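You operate a simulated robot arm through the tools that you are given. There is no shell and no other tool. Be economical: measure what you need, move in short steps, check, and stop when the job is done.

Carry out the task below with a simulated robot arm. There is one attempt and no reset: what you move stays moved.

TASK
Turn the range knob to 6 way.
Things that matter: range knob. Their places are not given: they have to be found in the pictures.

It is judged by the outcome, as a careful person would: the job done as asked, and still so three seconds after it is handed in. It fails if anything else is knocked over, pushed out of place, dropped, spilled or broken.

THE ROBOT
A 7-joint arm with a two-finger parallel gripper, fixed in place. Base frame: the origin is at the foot of the arm, x ahead of it, y to its left, z up. Lengths are in cm, angles in rad, forces in N, time in s.
Its first joint turns from -1.152 to 1.152 rad. Payload 1.57 kg.
Tool frame: the origin (TCP) lies between the finger pads and is the grasp point; the fingertips stand 3 cm ahead of it; z points along the fingers, y is the line along which they close. The gripper opens to 11 cm. The fingers are 2.4 cm wide and 1.2 cm thick; the gripper's body (4.8 by 11.2 cm) begins 7.8 cm behind the TCP.
Orientation is that of the tool frame in the base frame, as [roll, pitch, yaw] about the fixed x, y, z axes, in that order (R = Rz(yaw) Ry(pitch) Rx(roll)). With the fingers straight down and closing along the base's y, the tool's x points along the base's -x, its y along +y and its z along -z.

THE INTERFACE
- The arm moves only by the tool arm_command. Its argument "motion" is a list of rows, each a list of 3 entries, a list of its own where there are three numbers: the turn, a rotation vector about the tool's x, y, z in rad, then the shift along the tool's x, y, z in cm, then the opening in per cent of the stroke, from 0 (shut) to 100 (fully open). In form: [[[ax, ay, az], [tx, ty, tz], grip], ...]. A call has 1 to 10 rows; each row is the pose to reach, as a shift and turn from the pose commanded when the call began, along the tool's axes at that moment. A row lasts 0.2 s, in which the tool goes at most 5 cm and 0.15 rad; a call with a longer step from one row to the next is refused whole, and so is a gripper value outside its range. A pose out of reach is approached as far as the arm can. The call stops where the force on the tool passes 40 N (or 10 N more than at its start, if that is more) or the arm is blocked; 0.2 s more then pass. The fingers move at their own pace (about 10.8 cm/s each) and stop on an object; they squeeze with about 29 N. The grip force told is the motor's: it shows also when the fingers shut on nothing. Time passes only in rows, and 0.2 s behind the last, so rows that repeat a pose let the fingers close. It gives the time, the measured TCP pose, the force on the tool (base axes), the opening and the grip force at its end, in the units of the frame above (readings bear some noise), and new pictures: "show" is both (left out), scene, wrist or none.
- Cameras (640 x 400 px; columns grow to the right, rows downward): "scene" is fixed at [14.39, -37.35, 141.84]; the picture's right is [0.93, -0.36, 0.00], its down [-0.16, -0.41, -0.90] and it looks along [0.33, 0.84, -0.44] (base axes); focal length 311 px, centre (320, 200). "wrist" rides on the gripper at [-3.6, 0, -8] in the tool frame; the picture's right is [0.00, -1.00, 0.00], its down [0.97, 0.00, -0.24] and it looks along [0.24, 0.00, 0.97] (tool axes); focal length 218 px, centre (320, 200).
- point_at(camera, pixels): for up to 12 pixels [column, row] of the newest picture of that camera ("zoom" is the newest enlarged one), the place [x, y, z] in the base frame of the surface seen there, good to about 0.2 cm. No time passes.
- enlarge(camera, box): a new picture of the part [left, top, right, bottom] of that camera's present view, enlarged. No time passes.
- finish_job(): hands the job in; it is judged then, once.

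Work in short steps. Measure before you move; look again where a grasp or a placing could have gone wrong, and mend it. You have 60 turns and 120 pictures in all, the two below and enlarged ones among them. Open the gripper and draw the arm clear of the work before you hand the job in, unless the task says otherwise; then end with one line.

The tools are called after "Request:" as name(argument=value, ...) on one line, values as JSON. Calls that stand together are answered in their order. arm_command: Moves the arm, as the interface text tells. Its arguments: {"type":"object","properties":{"motion":{"type":"array","items":{"type":"array"}},"show":{"type":"string","enum":["both","scene","wrist","none"]}},"required":["motion"]} The other tools are called the same way: point_at (camera, pixels) gives the place of the surface under pixels of a picture; enlarge (camera, box) takes an enlarged picture of a part of a camera's view; finish_job () hands the job in.

At the start:

```text
clock: 0.0
eef_pos: [26.41, 33.49, 118.26]
tcp_rot: [3.14, -0.001, -3.141]
ft_force: [0.9, 0.3, -0.8]
width: 10.99
finger_force: 0.1
```

scene: 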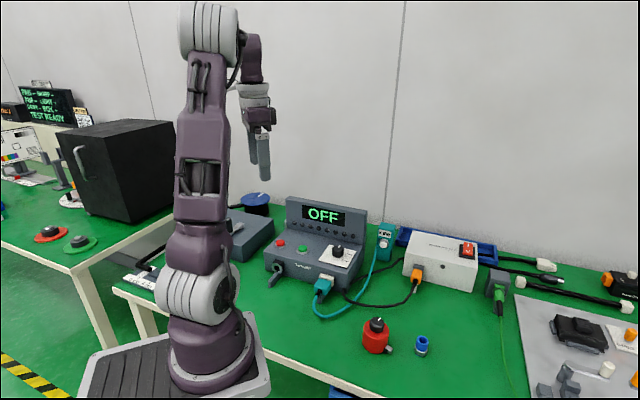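
wrist: 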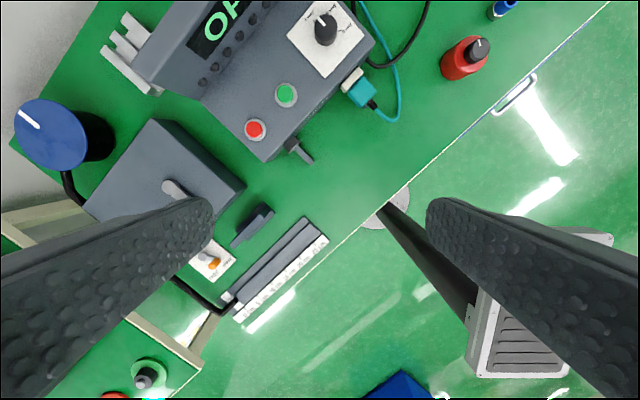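

I see a tester with a display "OFF" and a black knob on a white dial (scene ~338,252). I'll enlarge both views of it.

Request:
enlarge(camera="scene", box=[260, 190, 400, 290])

Request:
enlarge(camera="wrist", box=[270, 0, 390, 80])

Request:
point_at(camera="wrist", pixels=[[322, 24], [327, 40], [319, 15], [292, 37], [326, 74], [360, 38], [333, 5], [285, 95], [255, 130], [300, 150]])

```text
4.00 times, centred on (330, 240) of scene
```

zoom: 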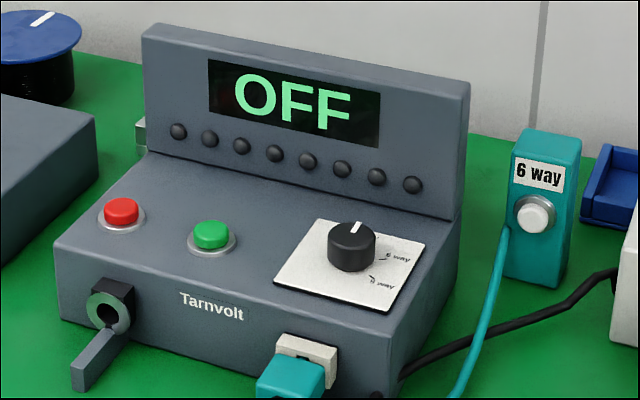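

```text
5.00 times, centred on (330, 40) of wrist
```

zoom: 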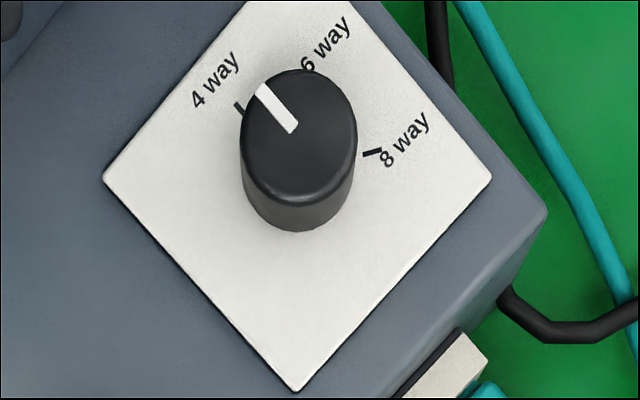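

```text
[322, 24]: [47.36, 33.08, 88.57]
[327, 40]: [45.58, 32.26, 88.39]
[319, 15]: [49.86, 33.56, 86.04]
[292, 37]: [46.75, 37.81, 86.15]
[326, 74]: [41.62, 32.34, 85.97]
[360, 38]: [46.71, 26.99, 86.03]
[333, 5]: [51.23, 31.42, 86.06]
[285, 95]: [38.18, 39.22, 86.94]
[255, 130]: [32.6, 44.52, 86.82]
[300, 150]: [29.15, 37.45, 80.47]
```

The knob points near 4 way, and 6 way sits clockwise of it. I'll move above the knob for a better view and measure the panel height.

Request:
point_at(camera="scene", pixels=[[288, 200], [360, 210], [330, 204], [362, 245], [340, 320], [386, 228]])

Request:
arm_command(motion=[[[0, 0, 0], [-4, 0, 0], 100], [[0, 0, 0], [-8, 0, 2], 100], [[0, 0, 0], [-12, 0, 4], 100], [[0, 0, 0], [-16, 0, 6], 100], [[0, 0, 0], [-20, -1, 8], 100], [[0, 0, 0], [-22, -1, 8], 100], [[0, 0, 0], [-22, -1, 8], 100]])

```text
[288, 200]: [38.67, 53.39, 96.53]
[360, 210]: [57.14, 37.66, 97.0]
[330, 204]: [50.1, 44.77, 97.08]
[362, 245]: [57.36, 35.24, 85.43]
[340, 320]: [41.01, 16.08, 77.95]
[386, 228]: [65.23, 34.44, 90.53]
```

```text
clock: 1.6
eef_pos: [48.63, 32.25, 110.24]
tcp_rot: [-3.141, 0.001, 3.141]
ft_force: [0.5, -0.6, 0.6]
width: 11.0
finger_force: 0.1
```

scene: 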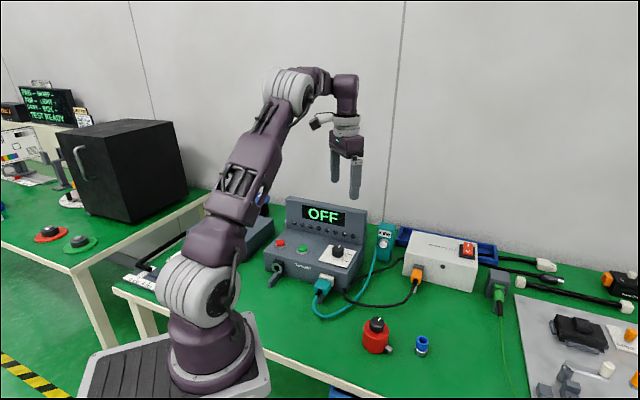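
wrist: 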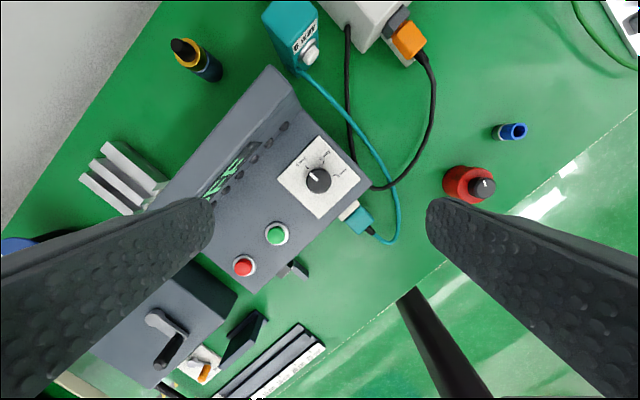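

Request:
enlarge(camera="wrist", box=[256, 130, 384, 210])

```text
5.00 times, centred on (320, 170) of wrist
```

zoom: 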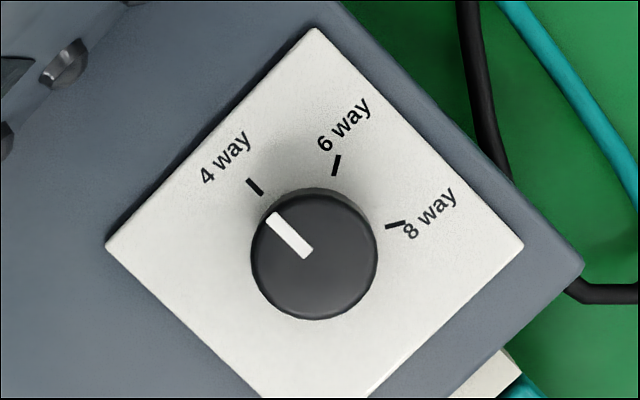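

Request:
point_at(camera="zoom", pixels=[[308, 254], [272, 217], [252, 181], [261, 194], [338, 156], [334, 175], [403, 223], [387, 227], [256, 258], [372, 258], [314, 198], [314, 312]])

Request:
point_at(camera="wrist", pixels=[[279, 174], [319, 137], [359, 178], [318, 217], [240, 155], [285, 120], [270, 75], [294, 96]])

```text
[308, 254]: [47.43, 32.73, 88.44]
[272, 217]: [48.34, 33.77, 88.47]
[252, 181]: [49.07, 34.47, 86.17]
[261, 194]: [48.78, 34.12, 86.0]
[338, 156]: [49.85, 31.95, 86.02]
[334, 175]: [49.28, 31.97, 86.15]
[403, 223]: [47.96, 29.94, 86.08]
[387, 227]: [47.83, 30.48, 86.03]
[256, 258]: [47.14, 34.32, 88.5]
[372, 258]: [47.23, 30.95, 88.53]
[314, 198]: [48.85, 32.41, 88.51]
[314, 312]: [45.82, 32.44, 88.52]
```

```text
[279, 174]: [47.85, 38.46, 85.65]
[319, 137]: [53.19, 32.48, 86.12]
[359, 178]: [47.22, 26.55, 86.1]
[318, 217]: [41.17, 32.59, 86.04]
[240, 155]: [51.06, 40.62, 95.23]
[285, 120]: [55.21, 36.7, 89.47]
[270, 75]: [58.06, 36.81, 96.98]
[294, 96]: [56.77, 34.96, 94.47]
```

Measured: knob axis ≈ (47.3, 32.55), top z 88.5, diameter 3.3. Pointer at 48°, 6 way mark at about −14°, so it needs ≈ 62° clockwise from above. I'll pre-turn the tool by −1.0 (counterclockwise), parallel to the panel, and descend to hover above the knob.

Request:
arm_command(motion=[[[0, 0, -0.14], [0.3, 0, 2], 60], [[0, 0, -0.28], [0.6, 0.1, 4], 60], [[0, 0, -0.42], [0.9, 0.2, 6], 60], [[0, 0, -0.56], [1.2, 0.2, 8], 60], [[0, 0, -0.7], [1.2, 0.2, 10], 60], [[0, 0, -0.84], [1.2, 0.2, 12], 60], [[0, 0, -0.96], [1.2, 0.2, 14], 60], [[0, 0, -1.0], [1.2, 0.2, 15], 60], [[0, 0, -1.0], [1.2, 0.2, 15], 60], [[0, 0, -1.0], [1.2, 0.2, 15], 60]])

```text
clock: 3.8
eef_pos: [47.29, 32.49, 95.33]
tcp_rot: [3.141, 0.0, -2.141]
ft_force: [1.0, -0.1, -0.2]
width: 6.6
finger_force: 0.0
```

scene: 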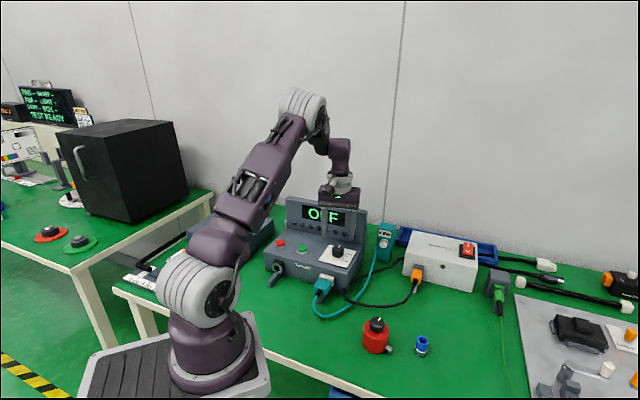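
wrist: 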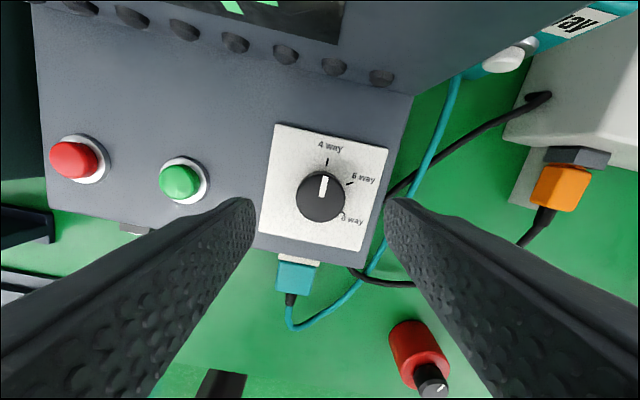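

Position is good: tool (47.29, 32.49), centred on the knob. Enlarging to check clearance to the panel before descending.

Request:
enlarge(camera="scene", box=[260, 150, 420, 250])

Request:
enlarge(camera="wrist", box=[240, 110, 400, 260])

```text
4.00 times, centred on (340, 200) of scene
```

zoom: 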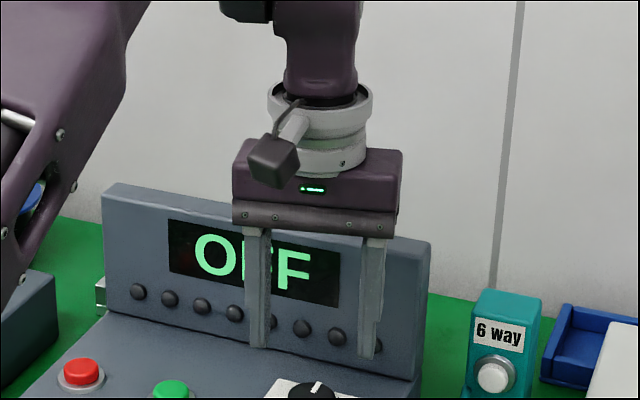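

```text
2.67 times, centred on (320, 185) of wrist
```

zoom: 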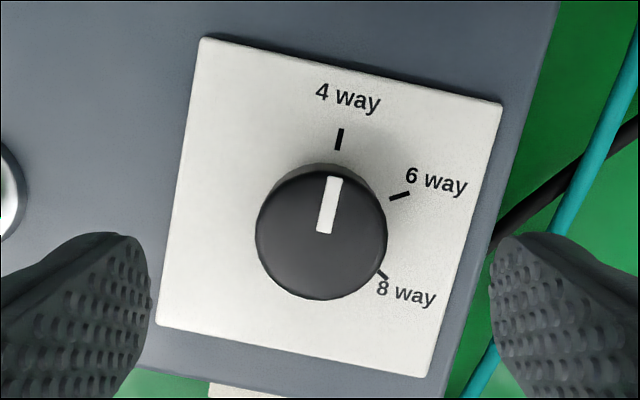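

Clear, and the knob is centred in tool y. Descending 5.8 cm with the fingers still open.

Request:
arm_command(motion=[[[0, 0, 0], [0, 0, 2], 60], [[0, 0, 0], [0, 0, 4], 60], [[0, 0, 0], [0, 0, 5], 60], [[0, 0, 0], [0, 0, 5.8], 60], [[0, 0, 0], [0, 0, 5.8], 60]])

```text
clock: 5.0
eef_pos: [47.38, 32.63, 89.44]
tcp_rot: [3.14, 0.001, -2.14]
ft_force: [0.2, 0.8, -0.3]
width: 6.62
finger_force: 0.0
```

scene: 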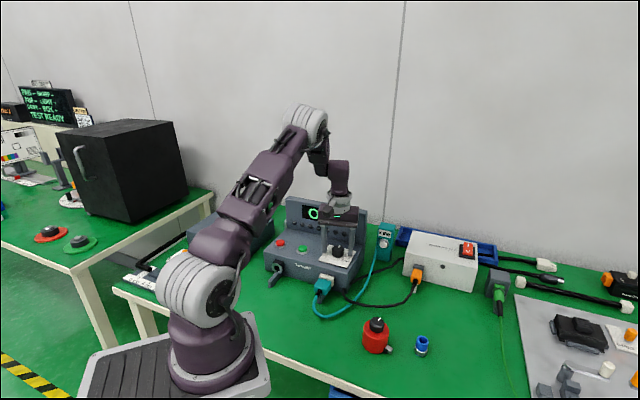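
wrist: 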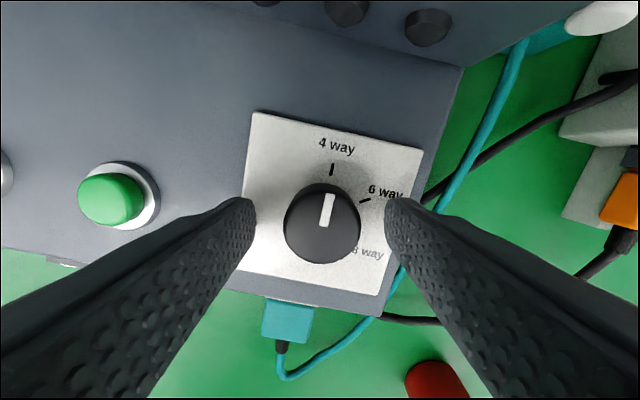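

No contact and still centred. Closing on the knob.

Request:
arm_command(motion=[[[0, 0, 0], [0, 0, 0], 40], [[0, 0, 0], [0, 0, 0], 25], [[0, 0, 0], [0, 0, 0], 20], [[0, 0, 0], [0, 0, 0], 20]])

```text
clock: 6.0
eef_pos: [47.33, 32.48, 89.57]
tcp_rot: [-3.139, 0.001, -2.142]
ft_force: [9.2, -2.4, -3.3]
width: 3.53
finger_force: 42.8
```

scene: 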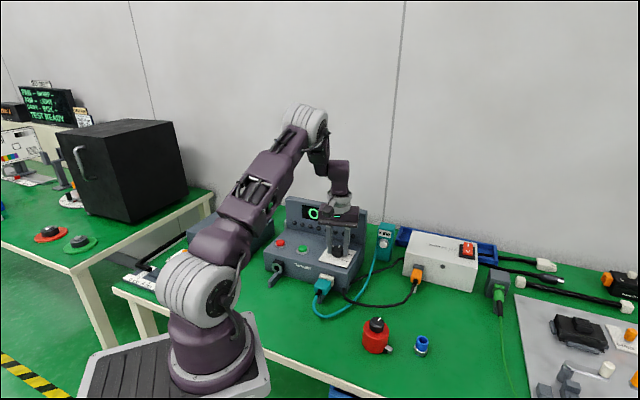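
wrist: 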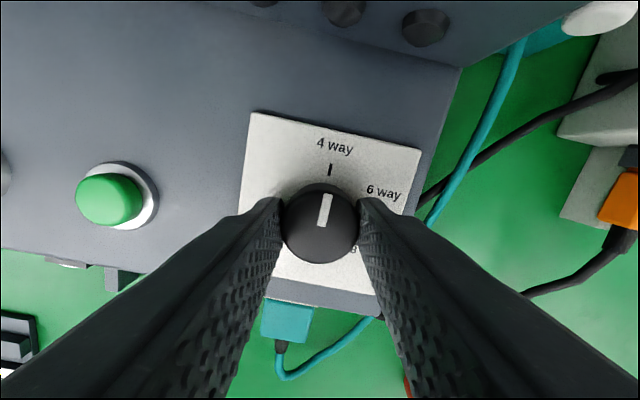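

Gripped (3.53 cm) with a ~9 N side load along tool −y, so I'll ease 0.1 cm that way, then turn about half.

Request:
arm_command(motion=[[[0, 0, 0], [0, -0.1, 0], 20], [[0, 0, 0.1], [0, -0.1, 0], 20], [[0, 0, 0.2], [0, -0.1, 0], 20], [[0, 0, 0.3], [0, -0.1, 0], 20], [[0, 0, 0.4], [0, -0.1, 0], 20], [[0, 0, 0.5], [0, -0.1, 0], 20], [[0, 0, 0.5], [0, -0.1, 0], 20]])

```text
clock: 7.6
eef_pos: [47.38, 32.6, 89.59]
tcp_rot: [-3.141, -0.001, -2.641]
ft_force: [4.1, 0.0, -10.1]
width: 3.53
finger_force: 42.4
```

scene: 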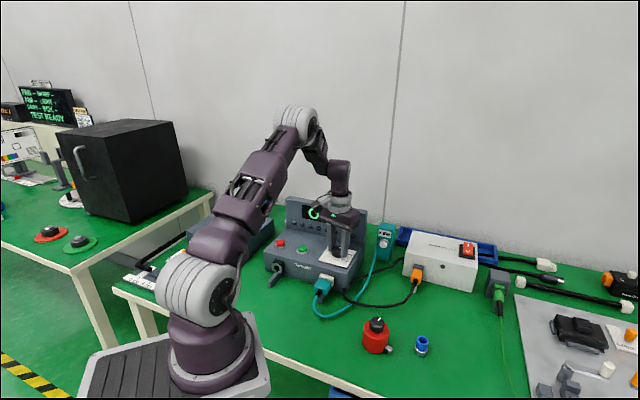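
wrist: 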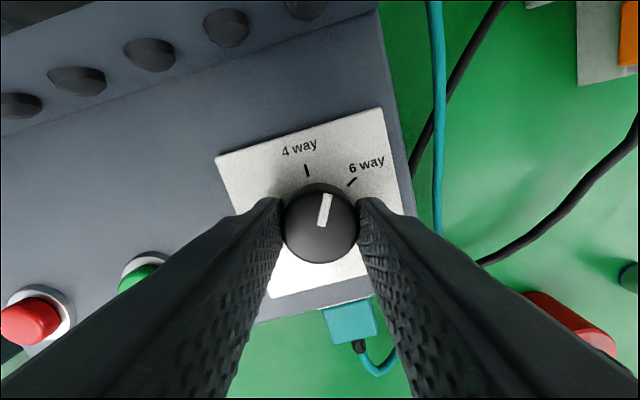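

The knob turns with the fingers without slipping. Turning the remaining ~0.59 rad.

Request:
arm_command(motion=[[[0, 0, 0.1], [0, 0, 0], 20], [[0, 0, 0.2], [0, 0, 0], 20], [[0, 0, 0.3], [0, 0, 0], 20], [[0, 0, 0.4], [0, 0, 0], 20], [[0, 0, 0.5], [0, 0, 0], 20], [[0, 0, 0.59], [0, 0, 0], 20], [[0, 0, 0.59], [0, 0, 0], 20]])

Request:
enlarge(camera="wrist", box=[240, 110, 400, 260])

```text
clock: 9.2
eef_pos: [47.39, 32.68, 89.56]
tcp_rot: [3.141, -0.001, 3.049]
ft_force: [1.3, -3.2, -10.8]
width: 3.51
finger_force: 41.7
```

scene: 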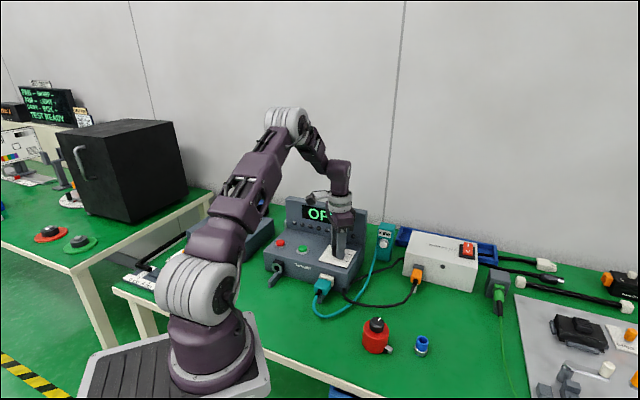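
wrist: 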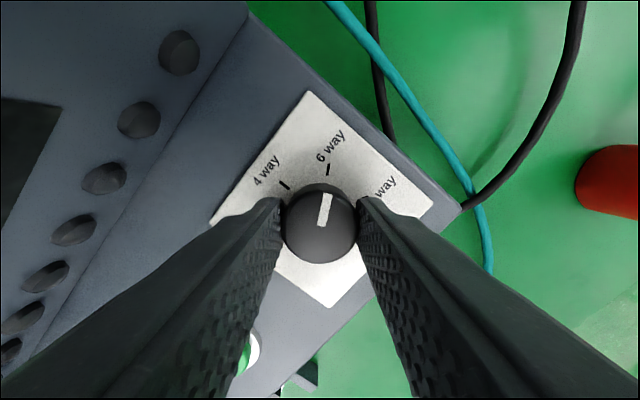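

```text
2.67 times, centred on (320, 185) of wrist
```

zoom: 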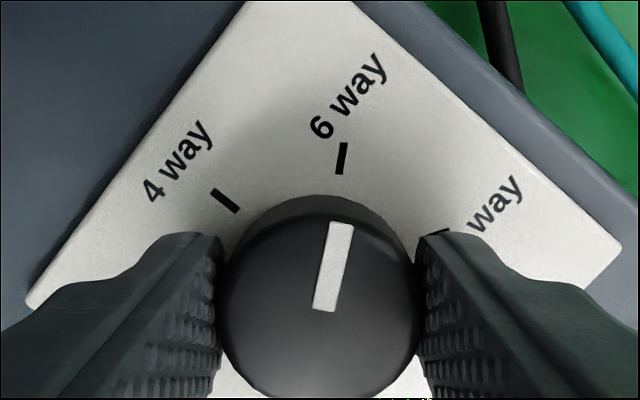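

The pointer is parallel to the 6 way mark. Releasing, then lifting straight up.

Request:
arm_command(motion=[[[0, 0, 0], [0, 0, 0], 45], [[0, 0, 0], [0, 0, 0], 60], [[0, 0, 0], [0, 0, 0], 60], [[0, 0, 0], [0, 0, -2], 60], [[0, 0, 0], [0, 0, -6], 60], [[0, 0, 0], [0, 0, -10], 60], [[0, 0, 0], [0, 0, -14], 60], [[0, 0, 0], [-1, 0, -18], 60], [[0, 0, 0], [-1, 0, -20], 60], [[0, 0, 0], [-1, 0, -20], 60]])

Request:
enlarge(camera="wrist", box=[256, 130, 384, 210])

Request:
enlarge(camera="scene", box=[260, 190, 400, 290])

```text
clock: 11.4
eef_pos: [48.31, 32.42, 109.49]
tcp_rot: [-3.141, 0.001, 3.051]
ft_force: [-0.6, -0.1, -0.4]
width: 6.59
finger_force: 0.0
```

scene: 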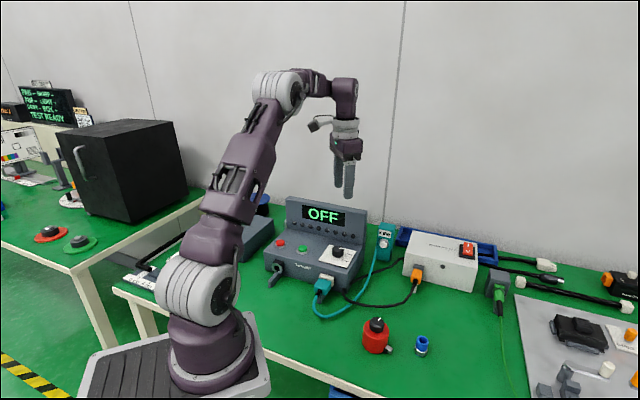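
wrist: 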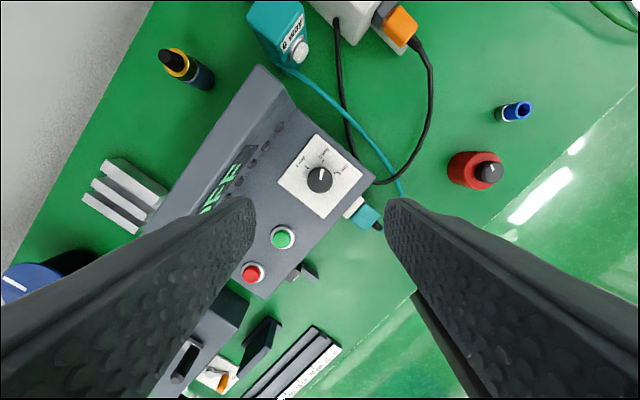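

```text
5.00 times, centred on (320, 170) of wrist
```

zoom: 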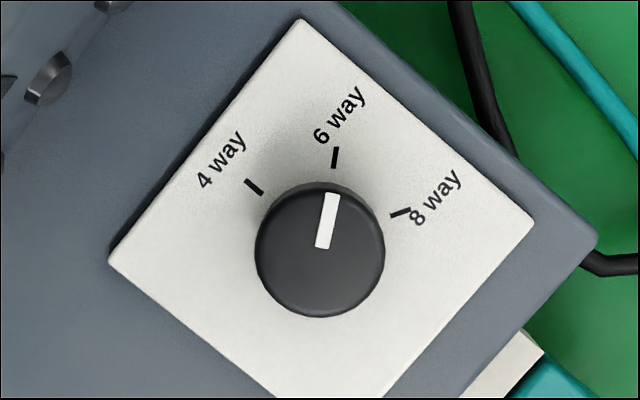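

```text
4.00 times, centred on (330, 240) of scene
```

zoom: 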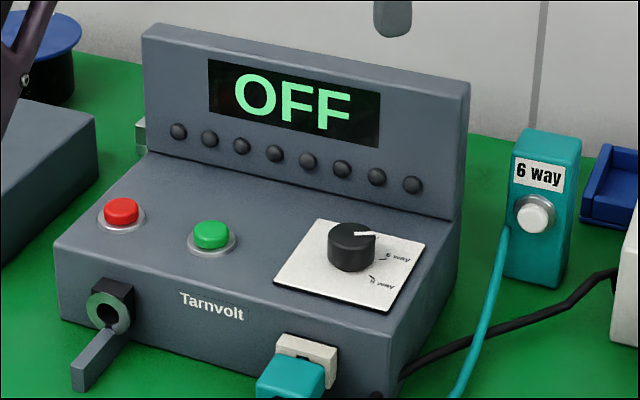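

The pointer sits on 6 way, the tester and its surroundings have not moved, and the arm is clear.

Request:
finish_job()

```text
The job is handed in.
```

The range knob now points to 6 way, within a few degrees of the mark; nothing else was moved, and the gripper is open and clear of the tester.
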